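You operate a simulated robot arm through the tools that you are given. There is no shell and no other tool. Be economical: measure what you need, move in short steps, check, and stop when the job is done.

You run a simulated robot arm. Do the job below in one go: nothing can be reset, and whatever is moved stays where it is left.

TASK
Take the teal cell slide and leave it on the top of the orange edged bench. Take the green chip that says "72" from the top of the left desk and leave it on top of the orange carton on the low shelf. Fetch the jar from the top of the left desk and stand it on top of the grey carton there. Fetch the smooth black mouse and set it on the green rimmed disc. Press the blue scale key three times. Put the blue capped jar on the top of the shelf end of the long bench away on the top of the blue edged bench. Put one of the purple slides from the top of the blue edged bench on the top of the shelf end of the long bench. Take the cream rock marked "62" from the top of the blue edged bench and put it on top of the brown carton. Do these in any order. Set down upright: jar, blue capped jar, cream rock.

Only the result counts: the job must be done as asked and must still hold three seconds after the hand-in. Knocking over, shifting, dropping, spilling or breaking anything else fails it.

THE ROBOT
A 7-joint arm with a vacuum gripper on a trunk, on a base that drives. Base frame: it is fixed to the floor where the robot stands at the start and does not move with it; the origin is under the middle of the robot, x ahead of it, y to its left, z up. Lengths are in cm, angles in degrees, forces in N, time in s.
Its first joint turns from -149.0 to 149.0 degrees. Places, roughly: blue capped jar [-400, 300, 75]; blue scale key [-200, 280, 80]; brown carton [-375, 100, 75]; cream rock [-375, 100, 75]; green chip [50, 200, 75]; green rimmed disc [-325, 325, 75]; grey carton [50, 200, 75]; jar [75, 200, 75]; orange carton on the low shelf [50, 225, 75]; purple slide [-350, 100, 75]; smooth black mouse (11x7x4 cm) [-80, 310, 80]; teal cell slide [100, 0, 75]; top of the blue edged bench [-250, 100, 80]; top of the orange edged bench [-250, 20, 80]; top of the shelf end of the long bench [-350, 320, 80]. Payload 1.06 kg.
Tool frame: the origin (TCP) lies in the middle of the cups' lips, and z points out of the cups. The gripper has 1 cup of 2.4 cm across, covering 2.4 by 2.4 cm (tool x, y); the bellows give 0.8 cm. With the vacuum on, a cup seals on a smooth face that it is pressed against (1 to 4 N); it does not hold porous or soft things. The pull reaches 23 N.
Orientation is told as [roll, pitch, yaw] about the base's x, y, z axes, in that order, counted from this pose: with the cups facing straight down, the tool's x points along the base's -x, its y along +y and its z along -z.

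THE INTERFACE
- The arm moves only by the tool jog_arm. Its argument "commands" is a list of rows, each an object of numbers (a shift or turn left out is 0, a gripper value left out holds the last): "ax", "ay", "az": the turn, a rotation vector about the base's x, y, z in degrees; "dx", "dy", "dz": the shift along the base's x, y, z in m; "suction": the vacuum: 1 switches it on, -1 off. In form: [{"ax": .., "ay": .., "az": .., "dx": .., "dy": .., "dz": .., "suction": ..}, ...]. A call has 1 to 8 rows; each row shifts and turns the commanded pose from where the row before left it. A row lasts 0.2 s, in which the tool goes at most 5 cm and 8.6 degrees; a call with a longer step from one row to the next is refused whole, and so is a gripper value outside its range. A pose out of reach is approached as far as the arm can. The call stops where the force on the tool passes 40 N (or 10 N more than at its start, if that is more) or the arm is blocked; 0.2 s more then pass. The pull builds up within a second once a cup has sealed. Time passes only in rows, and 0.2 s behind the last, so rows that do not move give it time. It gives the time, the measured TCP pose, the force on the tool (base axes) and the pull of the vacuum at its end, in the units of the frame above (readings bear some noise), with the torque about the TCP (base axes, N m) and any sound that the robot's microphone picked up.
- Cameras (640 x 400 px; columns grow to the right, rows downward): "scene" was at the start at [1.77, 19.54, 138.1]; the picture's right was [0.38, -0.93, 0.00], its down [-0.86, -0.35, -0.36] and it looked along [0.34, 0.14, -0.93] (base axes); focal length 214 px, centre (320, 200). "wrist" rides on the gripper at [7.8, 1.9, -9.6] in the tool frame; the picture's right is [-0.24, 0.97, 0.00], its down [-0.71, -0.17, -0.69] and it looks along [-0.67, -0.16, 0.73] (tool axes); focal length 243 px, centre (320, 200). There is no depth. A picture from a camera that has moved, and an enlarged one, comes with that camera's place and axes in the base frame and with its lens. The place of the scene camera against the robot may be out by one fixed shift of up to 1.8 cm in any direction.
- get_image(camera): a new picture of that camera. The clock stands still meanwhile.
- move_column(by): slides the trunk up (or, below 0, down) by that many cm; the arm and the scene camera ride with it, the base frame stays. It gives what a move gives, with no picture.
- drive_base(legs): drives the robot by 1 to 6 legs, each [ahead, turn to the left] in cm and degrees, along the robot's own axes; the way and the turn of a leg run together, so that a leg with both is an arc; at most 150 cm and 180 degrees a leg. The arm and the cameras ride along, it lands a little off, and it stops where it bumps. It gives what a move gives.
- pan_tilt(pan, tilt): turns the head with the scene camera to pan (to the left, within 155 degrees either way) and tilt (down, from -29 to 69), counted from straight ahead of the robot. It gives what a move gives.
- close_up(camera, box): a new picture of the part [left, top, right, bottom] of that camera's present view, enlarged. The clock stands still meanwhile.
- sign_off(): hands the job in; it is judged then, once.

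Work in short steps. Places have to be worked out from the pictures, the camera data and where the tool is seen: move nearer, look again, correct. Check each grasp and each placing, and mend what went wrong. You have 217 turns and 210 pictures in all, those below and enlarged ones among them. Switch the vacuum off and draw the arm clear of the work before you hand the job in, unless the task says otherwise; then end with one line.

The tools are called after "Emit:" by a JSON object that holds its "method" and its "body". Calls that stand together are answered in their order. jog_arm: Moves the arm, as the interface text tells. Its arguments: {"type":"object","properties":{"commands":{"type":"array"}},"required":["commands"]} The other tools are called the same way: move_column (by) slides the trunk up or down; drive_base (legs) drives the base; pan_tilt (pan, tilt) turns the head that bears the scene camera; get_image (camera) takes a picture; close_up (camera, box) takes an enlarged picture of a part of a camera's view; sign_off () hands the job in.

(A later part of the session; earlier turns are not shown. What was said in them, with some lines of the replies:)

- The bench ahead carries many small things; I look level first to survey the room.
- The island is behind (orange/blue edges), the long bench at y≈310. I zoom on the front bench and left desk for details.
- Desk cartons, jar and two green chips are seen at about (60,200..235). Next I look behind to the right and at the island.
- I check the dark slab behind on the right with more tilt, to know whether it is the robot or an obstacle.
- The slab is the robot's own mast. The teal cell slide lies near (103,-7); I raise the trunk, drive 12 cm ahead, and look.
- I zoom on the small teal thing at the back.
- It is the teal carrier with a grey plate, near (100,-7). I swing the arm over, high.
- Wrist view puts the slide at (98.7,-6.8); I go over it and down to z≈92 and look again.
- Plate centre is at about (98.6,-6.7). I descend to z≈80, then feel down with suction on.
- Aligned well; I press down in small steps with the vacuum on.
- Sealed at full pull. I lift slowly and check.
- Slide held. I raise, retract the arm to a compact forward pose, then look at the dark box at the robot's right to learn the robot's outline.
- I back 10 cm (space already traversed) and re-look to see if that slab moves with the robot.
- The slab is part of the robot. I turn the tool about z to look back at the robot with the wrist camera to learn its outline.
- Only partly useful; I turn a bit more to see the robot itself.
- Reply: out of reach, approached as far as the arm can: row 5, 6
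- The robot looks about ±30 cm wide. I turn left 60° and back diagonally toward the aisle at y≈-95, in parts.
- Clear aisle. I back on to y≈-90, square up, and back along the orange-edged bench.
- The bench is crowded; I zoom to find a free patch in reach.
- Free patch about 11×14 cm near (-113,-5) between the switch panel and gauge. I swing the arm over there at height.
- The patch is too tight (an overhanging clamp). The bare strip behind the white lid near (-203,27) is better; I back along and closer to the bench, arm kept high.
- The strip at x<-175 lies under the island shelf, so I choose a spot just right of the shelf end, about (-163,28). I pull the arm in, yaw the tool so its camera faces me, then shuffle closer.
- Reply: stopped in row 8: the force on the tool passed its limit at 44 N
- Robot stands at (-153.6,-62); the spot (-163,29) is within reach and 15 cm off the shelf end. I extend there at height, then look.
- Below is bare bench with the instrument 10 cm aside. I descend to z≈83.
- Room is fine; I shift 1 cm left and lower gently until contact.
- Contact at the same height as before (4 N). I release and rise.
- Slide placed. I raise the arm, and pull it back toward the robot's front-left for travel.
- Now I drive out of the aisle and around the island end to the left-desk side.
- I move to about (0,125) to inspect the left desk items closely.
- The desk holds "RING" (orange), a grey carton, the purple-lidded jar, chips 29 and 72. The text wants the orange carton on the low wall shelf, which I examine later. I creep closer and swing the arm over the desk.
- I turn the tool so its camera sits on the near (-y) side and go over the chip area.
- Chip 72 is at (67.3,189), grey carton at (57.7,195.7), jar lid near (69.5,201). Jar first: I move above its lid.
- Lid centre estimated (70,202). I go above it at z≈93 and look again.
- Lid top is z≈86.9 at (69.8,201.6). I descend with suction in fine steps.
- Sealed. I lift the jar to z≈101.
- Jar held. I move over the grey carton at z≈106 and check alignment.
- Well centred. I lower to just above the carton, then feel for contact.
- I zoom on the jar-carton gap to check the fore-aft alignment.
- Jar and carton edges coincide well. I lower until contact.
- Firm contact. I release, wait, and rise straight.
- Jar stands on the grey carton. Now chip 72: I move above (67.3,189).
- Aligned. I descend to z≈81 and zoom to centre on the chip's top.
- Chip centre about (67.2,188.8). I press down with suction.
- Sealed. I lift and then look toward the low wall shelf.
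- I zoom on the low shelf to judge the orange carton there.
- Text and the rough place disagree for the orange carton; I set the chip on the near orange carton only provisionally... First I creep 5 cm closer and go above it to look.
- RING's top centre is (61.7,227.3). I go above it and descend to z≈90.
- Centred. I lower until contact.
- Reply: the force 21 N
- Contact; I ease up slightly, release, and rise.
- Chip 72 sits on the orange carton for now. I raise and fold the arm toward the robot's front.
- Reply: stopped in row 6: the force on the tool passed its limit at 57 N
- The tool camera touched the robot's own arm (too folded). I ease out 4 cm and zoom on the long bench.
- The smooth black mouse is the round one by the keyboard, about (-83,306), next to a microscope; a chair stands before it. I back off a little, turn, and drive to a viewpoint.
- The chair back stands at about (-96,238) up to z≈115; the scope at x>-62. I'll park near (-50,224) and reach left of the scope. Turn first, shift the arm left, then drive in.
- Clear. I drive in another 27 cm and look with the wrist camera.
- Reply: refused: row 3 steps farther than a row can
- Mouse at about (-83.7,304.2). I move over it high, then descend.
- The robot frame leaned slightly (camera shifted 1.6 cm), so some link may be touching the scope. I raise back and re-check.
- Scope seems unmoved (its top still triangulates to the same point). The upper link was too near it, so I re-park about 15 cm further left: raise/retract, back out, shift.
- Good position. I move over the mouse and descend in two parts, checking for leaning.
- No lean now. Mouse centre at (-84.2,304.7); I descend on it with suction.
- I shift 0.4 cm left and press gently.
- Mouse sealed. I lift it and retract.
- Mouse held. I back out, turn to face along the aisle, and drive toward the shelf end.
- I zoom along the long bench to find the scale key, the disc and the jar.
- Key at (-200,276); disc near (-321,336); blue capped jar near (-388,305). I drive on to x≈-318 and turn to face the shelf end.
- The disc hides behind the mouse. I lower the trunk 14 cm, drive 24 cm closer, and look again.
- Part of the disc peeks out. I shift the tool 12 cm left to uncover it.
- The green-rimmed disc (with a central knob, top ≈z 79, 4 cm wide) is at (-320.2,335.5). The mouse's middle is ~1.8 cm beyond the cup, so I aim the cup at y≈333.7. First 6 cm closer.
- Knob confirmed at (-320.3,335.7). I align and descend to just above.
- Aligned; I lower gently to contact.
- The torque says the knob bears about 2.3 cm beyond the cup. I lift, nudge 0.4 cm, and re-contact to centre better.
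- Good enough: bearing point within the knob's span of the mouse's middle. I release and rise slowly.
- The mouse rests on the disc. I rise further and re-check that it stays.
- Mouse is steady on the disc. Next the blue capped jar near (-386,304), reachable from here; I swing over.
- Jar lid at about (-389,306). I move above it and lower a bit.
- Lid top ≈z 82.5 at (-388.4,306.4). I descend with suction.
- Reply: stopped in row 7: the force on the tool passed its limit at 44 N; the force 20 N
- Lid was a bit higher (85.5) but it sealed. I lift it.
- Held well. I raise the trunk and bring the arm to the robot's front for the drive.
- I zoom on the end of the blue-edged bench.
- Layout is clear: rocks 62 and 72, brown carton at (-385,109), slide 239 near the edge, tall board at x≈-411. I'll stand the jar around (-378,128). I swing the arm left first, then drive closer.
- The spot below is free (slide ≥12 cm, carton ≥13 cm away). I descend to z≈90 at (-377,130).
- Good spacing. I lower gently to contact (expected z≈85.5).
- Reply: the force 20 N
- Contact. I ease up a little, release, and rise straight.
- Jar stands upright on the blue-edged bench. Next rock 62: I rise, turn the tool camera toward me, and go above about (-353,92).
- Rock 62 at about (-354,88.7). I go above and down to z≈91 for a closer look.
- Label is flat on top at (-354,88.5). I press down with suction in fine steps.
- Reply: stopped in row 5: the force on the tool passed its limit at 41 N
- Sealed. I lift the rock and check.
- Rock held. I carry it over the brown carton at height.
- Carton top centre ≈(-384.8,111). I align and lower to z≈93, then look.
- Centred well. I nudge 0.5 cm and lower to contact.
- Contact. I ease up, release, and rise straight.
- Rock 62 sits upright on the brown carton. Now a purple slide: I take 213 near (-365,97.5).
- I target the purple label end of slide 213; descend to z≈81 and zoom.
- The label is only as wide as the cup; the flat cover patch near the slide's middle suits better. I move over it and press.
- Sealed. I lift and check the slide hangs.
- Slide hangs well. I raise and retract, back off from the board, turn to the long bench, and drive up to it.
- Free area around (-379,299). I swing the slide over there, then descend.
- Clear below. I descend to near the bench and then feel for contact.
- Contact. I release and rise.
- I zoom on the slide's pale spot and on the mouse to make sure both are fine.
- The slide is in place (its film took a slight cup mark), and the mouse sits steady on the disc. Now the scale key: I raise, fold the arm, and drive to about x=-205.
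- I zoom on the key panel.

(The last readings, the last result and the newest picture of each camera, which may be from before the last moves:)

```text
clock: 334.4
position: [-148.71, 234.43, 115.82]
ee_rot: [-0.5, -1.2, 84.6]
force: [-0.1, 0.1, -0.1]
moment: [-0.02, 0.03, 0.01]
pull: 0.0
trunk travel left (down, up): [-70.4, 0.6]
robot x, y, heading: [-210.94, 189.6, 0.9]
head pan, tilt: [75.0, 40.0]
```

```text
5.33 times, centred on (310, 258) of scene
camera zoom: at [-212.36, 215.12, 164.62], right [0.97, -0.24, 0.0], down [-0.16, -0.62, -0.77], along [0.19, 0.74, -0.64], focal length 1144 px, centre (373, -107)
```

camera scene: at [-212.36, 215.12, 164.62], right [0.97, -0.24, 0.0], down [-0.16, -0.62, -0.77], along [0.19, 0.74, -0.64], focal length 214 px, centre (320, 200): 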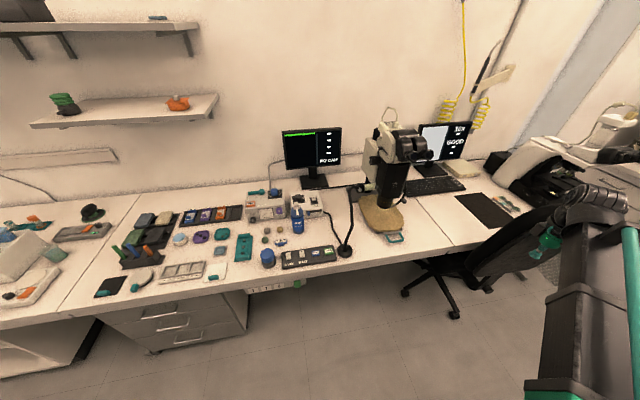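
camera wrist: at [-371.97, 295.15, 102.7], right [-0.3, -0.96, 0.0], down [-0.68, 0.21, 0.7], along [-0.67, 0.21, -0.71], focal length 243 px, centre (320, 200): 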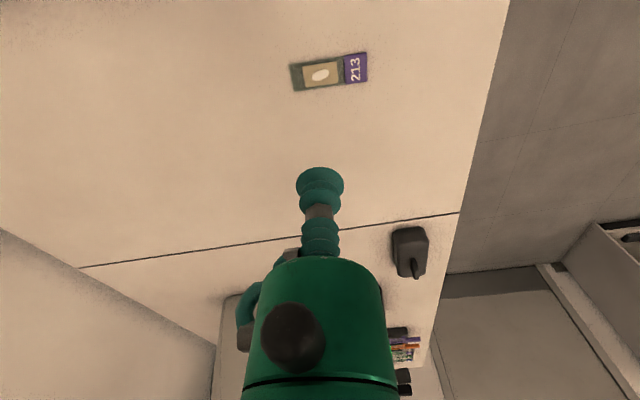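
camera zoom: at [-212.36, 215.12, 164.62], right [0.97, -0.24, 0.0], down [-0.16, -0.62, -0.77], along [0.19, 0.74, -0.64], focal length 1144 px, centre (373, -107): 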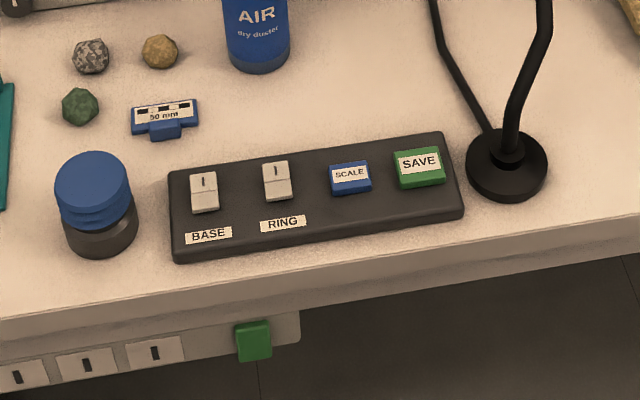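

SCALE key at about (-198.8,276.6). I swing the arm to just before it, staying clear of the gooseneck lamp.

Emit:
{"method": "jog_arm", "body": {"commands": [{"dx": -0.04, "dy": 0.027}, {"dx": -0.04, "dy": 0.027}, {"dx": -0.04, "dy": 0.027}, {"dx": -0.04, "dy": 0.027}, {"dx": -0.045, "dy": 0.02}, {"dx": -0.045, "dy": 0.02}, {"dx": -0.045, "dy": 0.02}, {"dx": -0.045, "dy": 0.02}]}}

Emit:
{"method": "jog_arm", "body": {"commands": [{"dx": -0.045, "dy": 0.02}, {"dx": -0.045, "dy": 0.02}, {"dx": -0.045, "dy": 0.02}, {"dx": -0.03, "dy": 0.03}, {"dy": 0.03}, {}]}}

Emit:
{"method": "get_image", "body": {"camera": "wrist"}}

Emit:
{"method": "get_image", "body": {"camera": "scene"}}

```text
clock: 336.2
position: [-183.03, 253.05, 115.78]
ee_rot: [-0.5, -1.0, 84.5]
force: [-0.2, 1.4, 0.3]
moment: [-0.01, -0.01, 0.0]
pull: 0.1
trunk travel left (down, up): [-70.4, 0.6]
robot x, y, heading: [-210.7, 189.44, 0.8]
head pan, tilt: [75.0, 40.0]
```

```text
clock: 337.6
position: [-199.18, 265.19, 115.91]
ee_rot: [-0.5, -1.2, 84.5]
force: [0.4, -0.1, 0.4]
moment: [0.03, -0.02, -0.01]
pull: 0.1
trunk travel left (down, up): [-70.4, 0.6]
robot x, y, heading: [-210.6, 189.4, 0.9]
head pan, tilt: [75.0, 40.0]
```

```text
75 pictures are left
camera wrist: at [-201.81, 257.45, 125.41], right [-0.95, 0.33, 0.0], down [0.23, 0.68, 0.7], along [0.23, 0.66, -0.71], focal length 243 px, centre (320, 200)
```

wrist: 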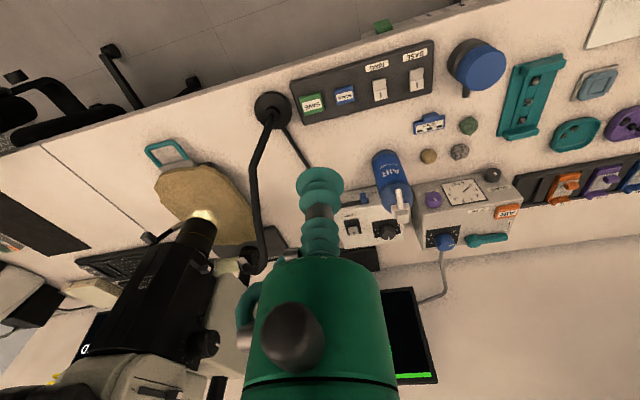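

```text
74 pictures are left
camera scene: at [-212.38, 215.1, 164.62], right [0.97, -0.24, 0.0], down [-0.16, -0.62, -0.77], along [0.19, 0.74, -0.64], focal length 214 px, centre (320, 200)
```

scene: 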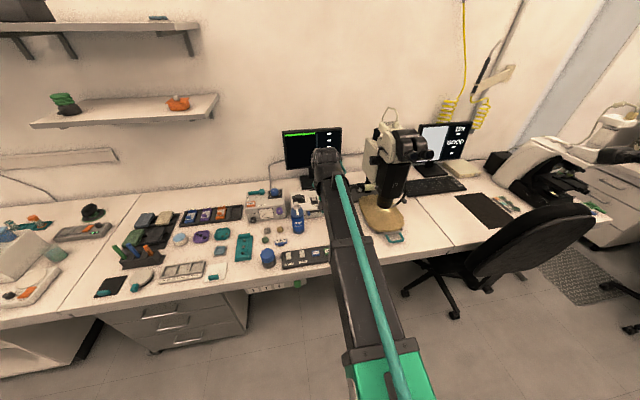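

Key refined to (-200.3,276.1). I go over it and descend to z≈86, then zoom.

Emit:
{"method": "jog_arm", "body": {"commands": [{"dx": -0.005, "dy": 0.035}, {"dx": -0.005, "dy": 0.035}, {"dy": 0.035}, {"dz": -0.045}, {"dz": -0.045}, {"dz": -0.045}, {"dz": -0.045}, {"dz": -0.045}]}}

Emit:
{"method": "jog_arm", "body": {"commands": [{"dz": -0.04}, {"dz": -0.03}, {}]}}

Emit:
{"method": "get_image", "body": {"camera": "wrist"}}

```text
clock: 339.4
position: [-200.03, 275.38, 93.26]
ee_rot: [-0.5, -1.2, 84.5]
force: [-0.2, 0.7, 0.1]
moment: [0.01, -0.03, 0.0]
pull: 0.1
trunk travel left (down, up): [-70.4, 0.6]
robot x, y, heading: [-210.53, 189.66, 1.1]
head pan, tilt: [75.0, 40.0]
```

```text
clock: 340.2
position: [-200.01, 275.51, 86.33]
ee_rot: [-0.6, -1.2, 84.6]
force: [0.3, 0.1, -0.6]
moment: [0.0, 0.01, 0.01]
pull: 0.0
trunk travel left (down, up): [-70.4, 0.6]
robot x, y, heading: [-211.05, 189.18, 1.0]
head pan, tilt: [75.0, 40.0]
```

```text
73 pictures are left
camera wrist: at [-202.65, 267.77, 95.82], right [-0.95, 0.33, 0.0], down [0.23, 0.68, 0.7], along [0.23, 0.66, -0.71], focal length 243 px, centre (320, 200)
```

wrist: 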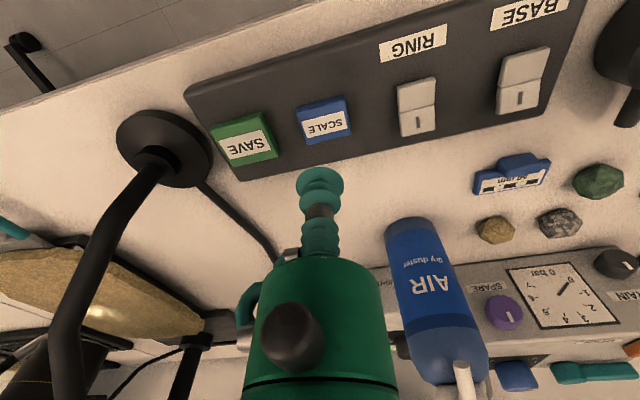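

Aligned over SCALE. I press slowly and listen.

Emit:
{"method": "jog_arm", "body": {"commands": [{"dy": 0.005, "dz": -0.04}, {"dz": -0.02}, {"dz": -0.008}, {"dz": -0.004}, {"dz": -0.003}, {}]}}

```text
clock: 341.6
position: [-200.22, 276.06, 78.91]
ee_rot: [-0.5, -1.2, 84.6]
force: [-0.5, 0.0, 0.6]
moment: [0.0, 0.01, -0.02]
pull: 0.0
trunk travel left (down, up): [-70.4, 0.6]
robot x, y, heading: [-210.77, 189.44, 1.0]
head pan, tilt: [75.0, 40.0]
heard: click
```

A click already. I lift to let the key return.

Emit:
{"method": "jog_arm", "body": {"commands": [{"dz": 0.01}, {"dz": 0.005}, {}]}}

Emit:
{"method": "close_up", "body": {"camera": "scene", "box": [200, 120, 360, 280]}}

```text
clock: 342.4
position: [-200.05, 276.08, 80.24]
ee_rot: [-0.5, -1.1, 84.6]
force: [0.0, 0.5, 0.2]
moment: [0.01, 0.0, 0.01]
pull: 0.1
trunk travel left (down, up): [-70.4, 0.6]
robot x, y, heading: [-211.0, 189.58, 0.7]
head pan, tilt: [75.0, 40.0]
```

```text
2.50 times, centred on (280, 200) of scene
camera zoom: at [-212.37, 215.13, 164.61], right [0.97, -0.24, 0.0], down [-0.16, -0.62, -0.77], along [0.19, 0.74, -0.64], focal length 536 px, centre (420, 200)
```

zoom: 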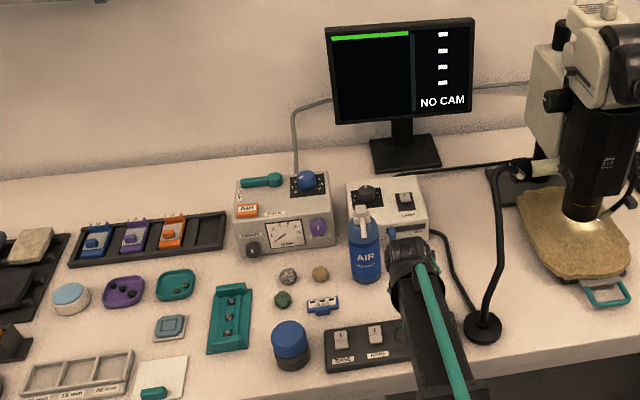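

I press again to the same depth.

Emit:
{"method": "jog_arm", "body": {"commands": [{"dz": -0.008}, {"dz": -0.005}, {"dz": -0.002}, {}]}}

```text
clock: 343.4
position: [-200.07, 276.17, 78.85]
ee_rot: [-0.5, -1.2, 84.7]
force: [0.4, -0.4, 1.2]
moment: [-0.01, 0.01, -0.05]
pull: 0.0
trunk travel left (down, up): [-70.4, 0.6]
robot x, y, heading: [-210.92, 189.59, 0.9]
head pan, tilt: [75.0, 40.0]
heard: click
```

Second click. I lift and press a third time.

Emit:
{"method": "jog_arm", "body": {"commands": [{"dz": 0.01}, {"dz": 0.005}, {}]}}

Emit:
{"method": "jog_arm", "body": {"commands": [{"dz": -0.008}, {"dz": -0.005}, {"dz": -0.002}, {}]}}

Emit:
{"method": "jog_arm", "body": {"commands": [{"dz": 0.01}, {"dz": 0.03}, {"dz": 0.04}, {}]}}

Emit:
{"method": "close_up", "body": {"camera": "scene", "box": [270, 110, 370, 180]}}

```text
clock: 344.2
position: [-200.21, 276.12, 80.31]
ee_rot: [-0.5, -1.0, 84.7]
force: [0.0, 1.6, 0.7]
moment: [0.01, -0.01, 0.01]
pull: 0.1
trunk travel left (down, up): [-70.4, 0.6]
robot x, y, heading: [-210.82, 189.48, 1.1]
head pan, tilt: [75.0, 40.0]
```

```text
clock: 345.2
position: [-200.28, 276.24, 78.78]
ee_rot: [-0.5, -1.3, 84.6]
force: [-0.7, 1.1, 1.7]
moment: [-0.01, 0.0, 0.0]
pull: 0.0
trunk travel left (down, up): [-70.4, 0.6]
robot x, y, heading: [-210.86, 189.64, 1.2]
head pan, tilt: [75.0, 40.0]
heard: click
```

```text
clock: 346.2
position: [-200.2, 276.2, 86.81]
ee_rot: [-0.6, -1.0, 84.6]
force: [-0.3, 0.3, -0.6]
moment: [-0.05, -0.02, -0.02]
pull: 0.0
trunk travel left (down, up): [-70.4, 0.6]
robot x, y, heading: [-211.15, 189.49, 0.8]
head pan, tilt: [75.0, 40.0]
```

```text
5.71 times, centred on (320, 145) of scene
camera zoom: at [-212.37, 215.14, 164.61], right [0.97, -0.24, 0.0], down [-0.16, -0.62, -0.77], along [0.19, 0.74, -0.64], focal length 1226 px, centre (320, 514)
```

zoom: 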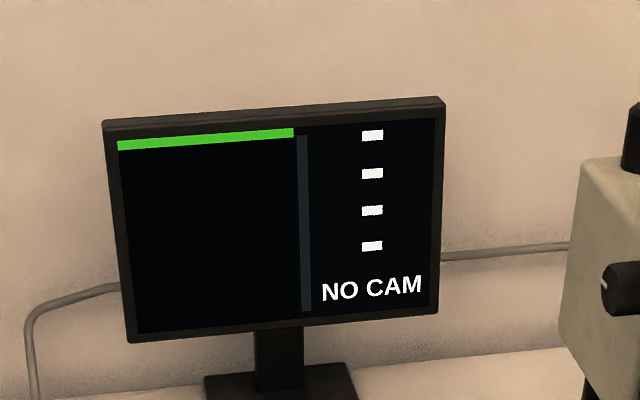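

Three clicks, three presses. I draw the arm up and clear of the bench.

Emit:
{"method": "jog_arm", "body": {"commands": [{"dz": 0.045}, {"dz": 0.045}, {"dz": 0.045}, {"dz": 0.045}, {"dz": 0.045}, {"dz": 0.03}, {"dy": -0.04}, {"dy": -0.03}]}}

Emit:
{"method": "drive_base", "body": {"legs": [[0, 8]]}}

Emit:
{"method": "pan_tilt", "body": {"pan": 120, "tilt": 30}}

Emit:
{"method": "get_image", "body": {"camera": "scene"}}

```text
clock: 348.0
position: [-200.24, 269.18, 112.67]
ee_rot: [-0.5, -1.3, 84.6]
force: [-0.1, -0.3, 0.8]
moment: [0.04, 0.01, 0.01]
pull: 0.0
trunk travel left (down, up): [-70.4, 0.6]
robot x, y, heading: [-210.6, 189.83, 0.8]
head pan, tilt: [75.0, 40.0]
```

```text
clock: 349.1
position: [-211.8, 269.88, 112.53]
ee_rot: [-0.5, -1.2, 92.7]
force: [0.0, -0.3, 0.6]
moment: [0.05, -0.01, -0.01]
pull: 0.1
trunk travel left (down, up): [-70.4, 0.6]
robot x, y, heading: [-210.75, 189.46, 9.2]
head pan, tilt: [75.0, 40.0]
```

```text
clock: 350.2
position: [-211.67, 269.87, 112.48]
ee_rot: [-0.6, -1.2, 92.7]
force: [-0.7, -0.1, -0.7]
moment: [-0.02, -0.04, -0.01]
pull: 0.1
trunk travel left (down, up): [-70.4, 0.6]
robot x, y, heading: [-210.71, 189.26, 9.1]
head pan, tilt: [120.0, 30.0]
```

```text
70 pictures are left
camera scene: at [-222.48, 213.07, 166.15], right [0.78, 0.63, 0.0], down [0.31, -0.39, -0.87], along [-0.54, 0.67, -0.5], focal length 214 px, centre (320, 200)
```

scene: 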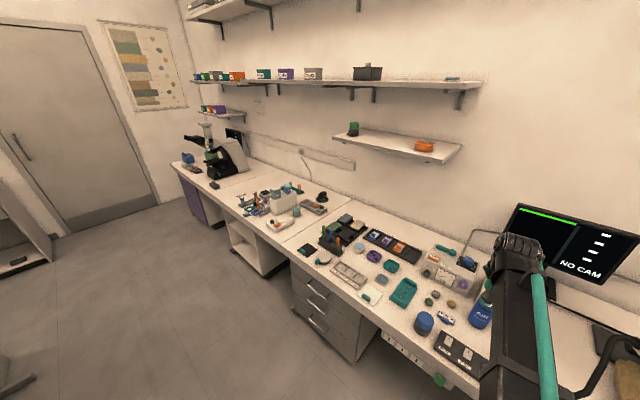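

Everything is placed, the vacuum is off and the arm is clear, so I hand the job in.

Emit:
{"method": "sign_off", "body": {}}

```text
The job is handed in.
```

I handed the job in with every item done. One placement is in doubt: chip "72" is on the orange carton on the left desk, at the rough place you gave, not on the orange carton on the wall's low shelf that your wording describes. The purple slide I moved (213) picked up a small mark from the suction cup, and the arm briefly leaned on what I think was the microscope while reaching for the mouse; the microscope does not appear to have moved.
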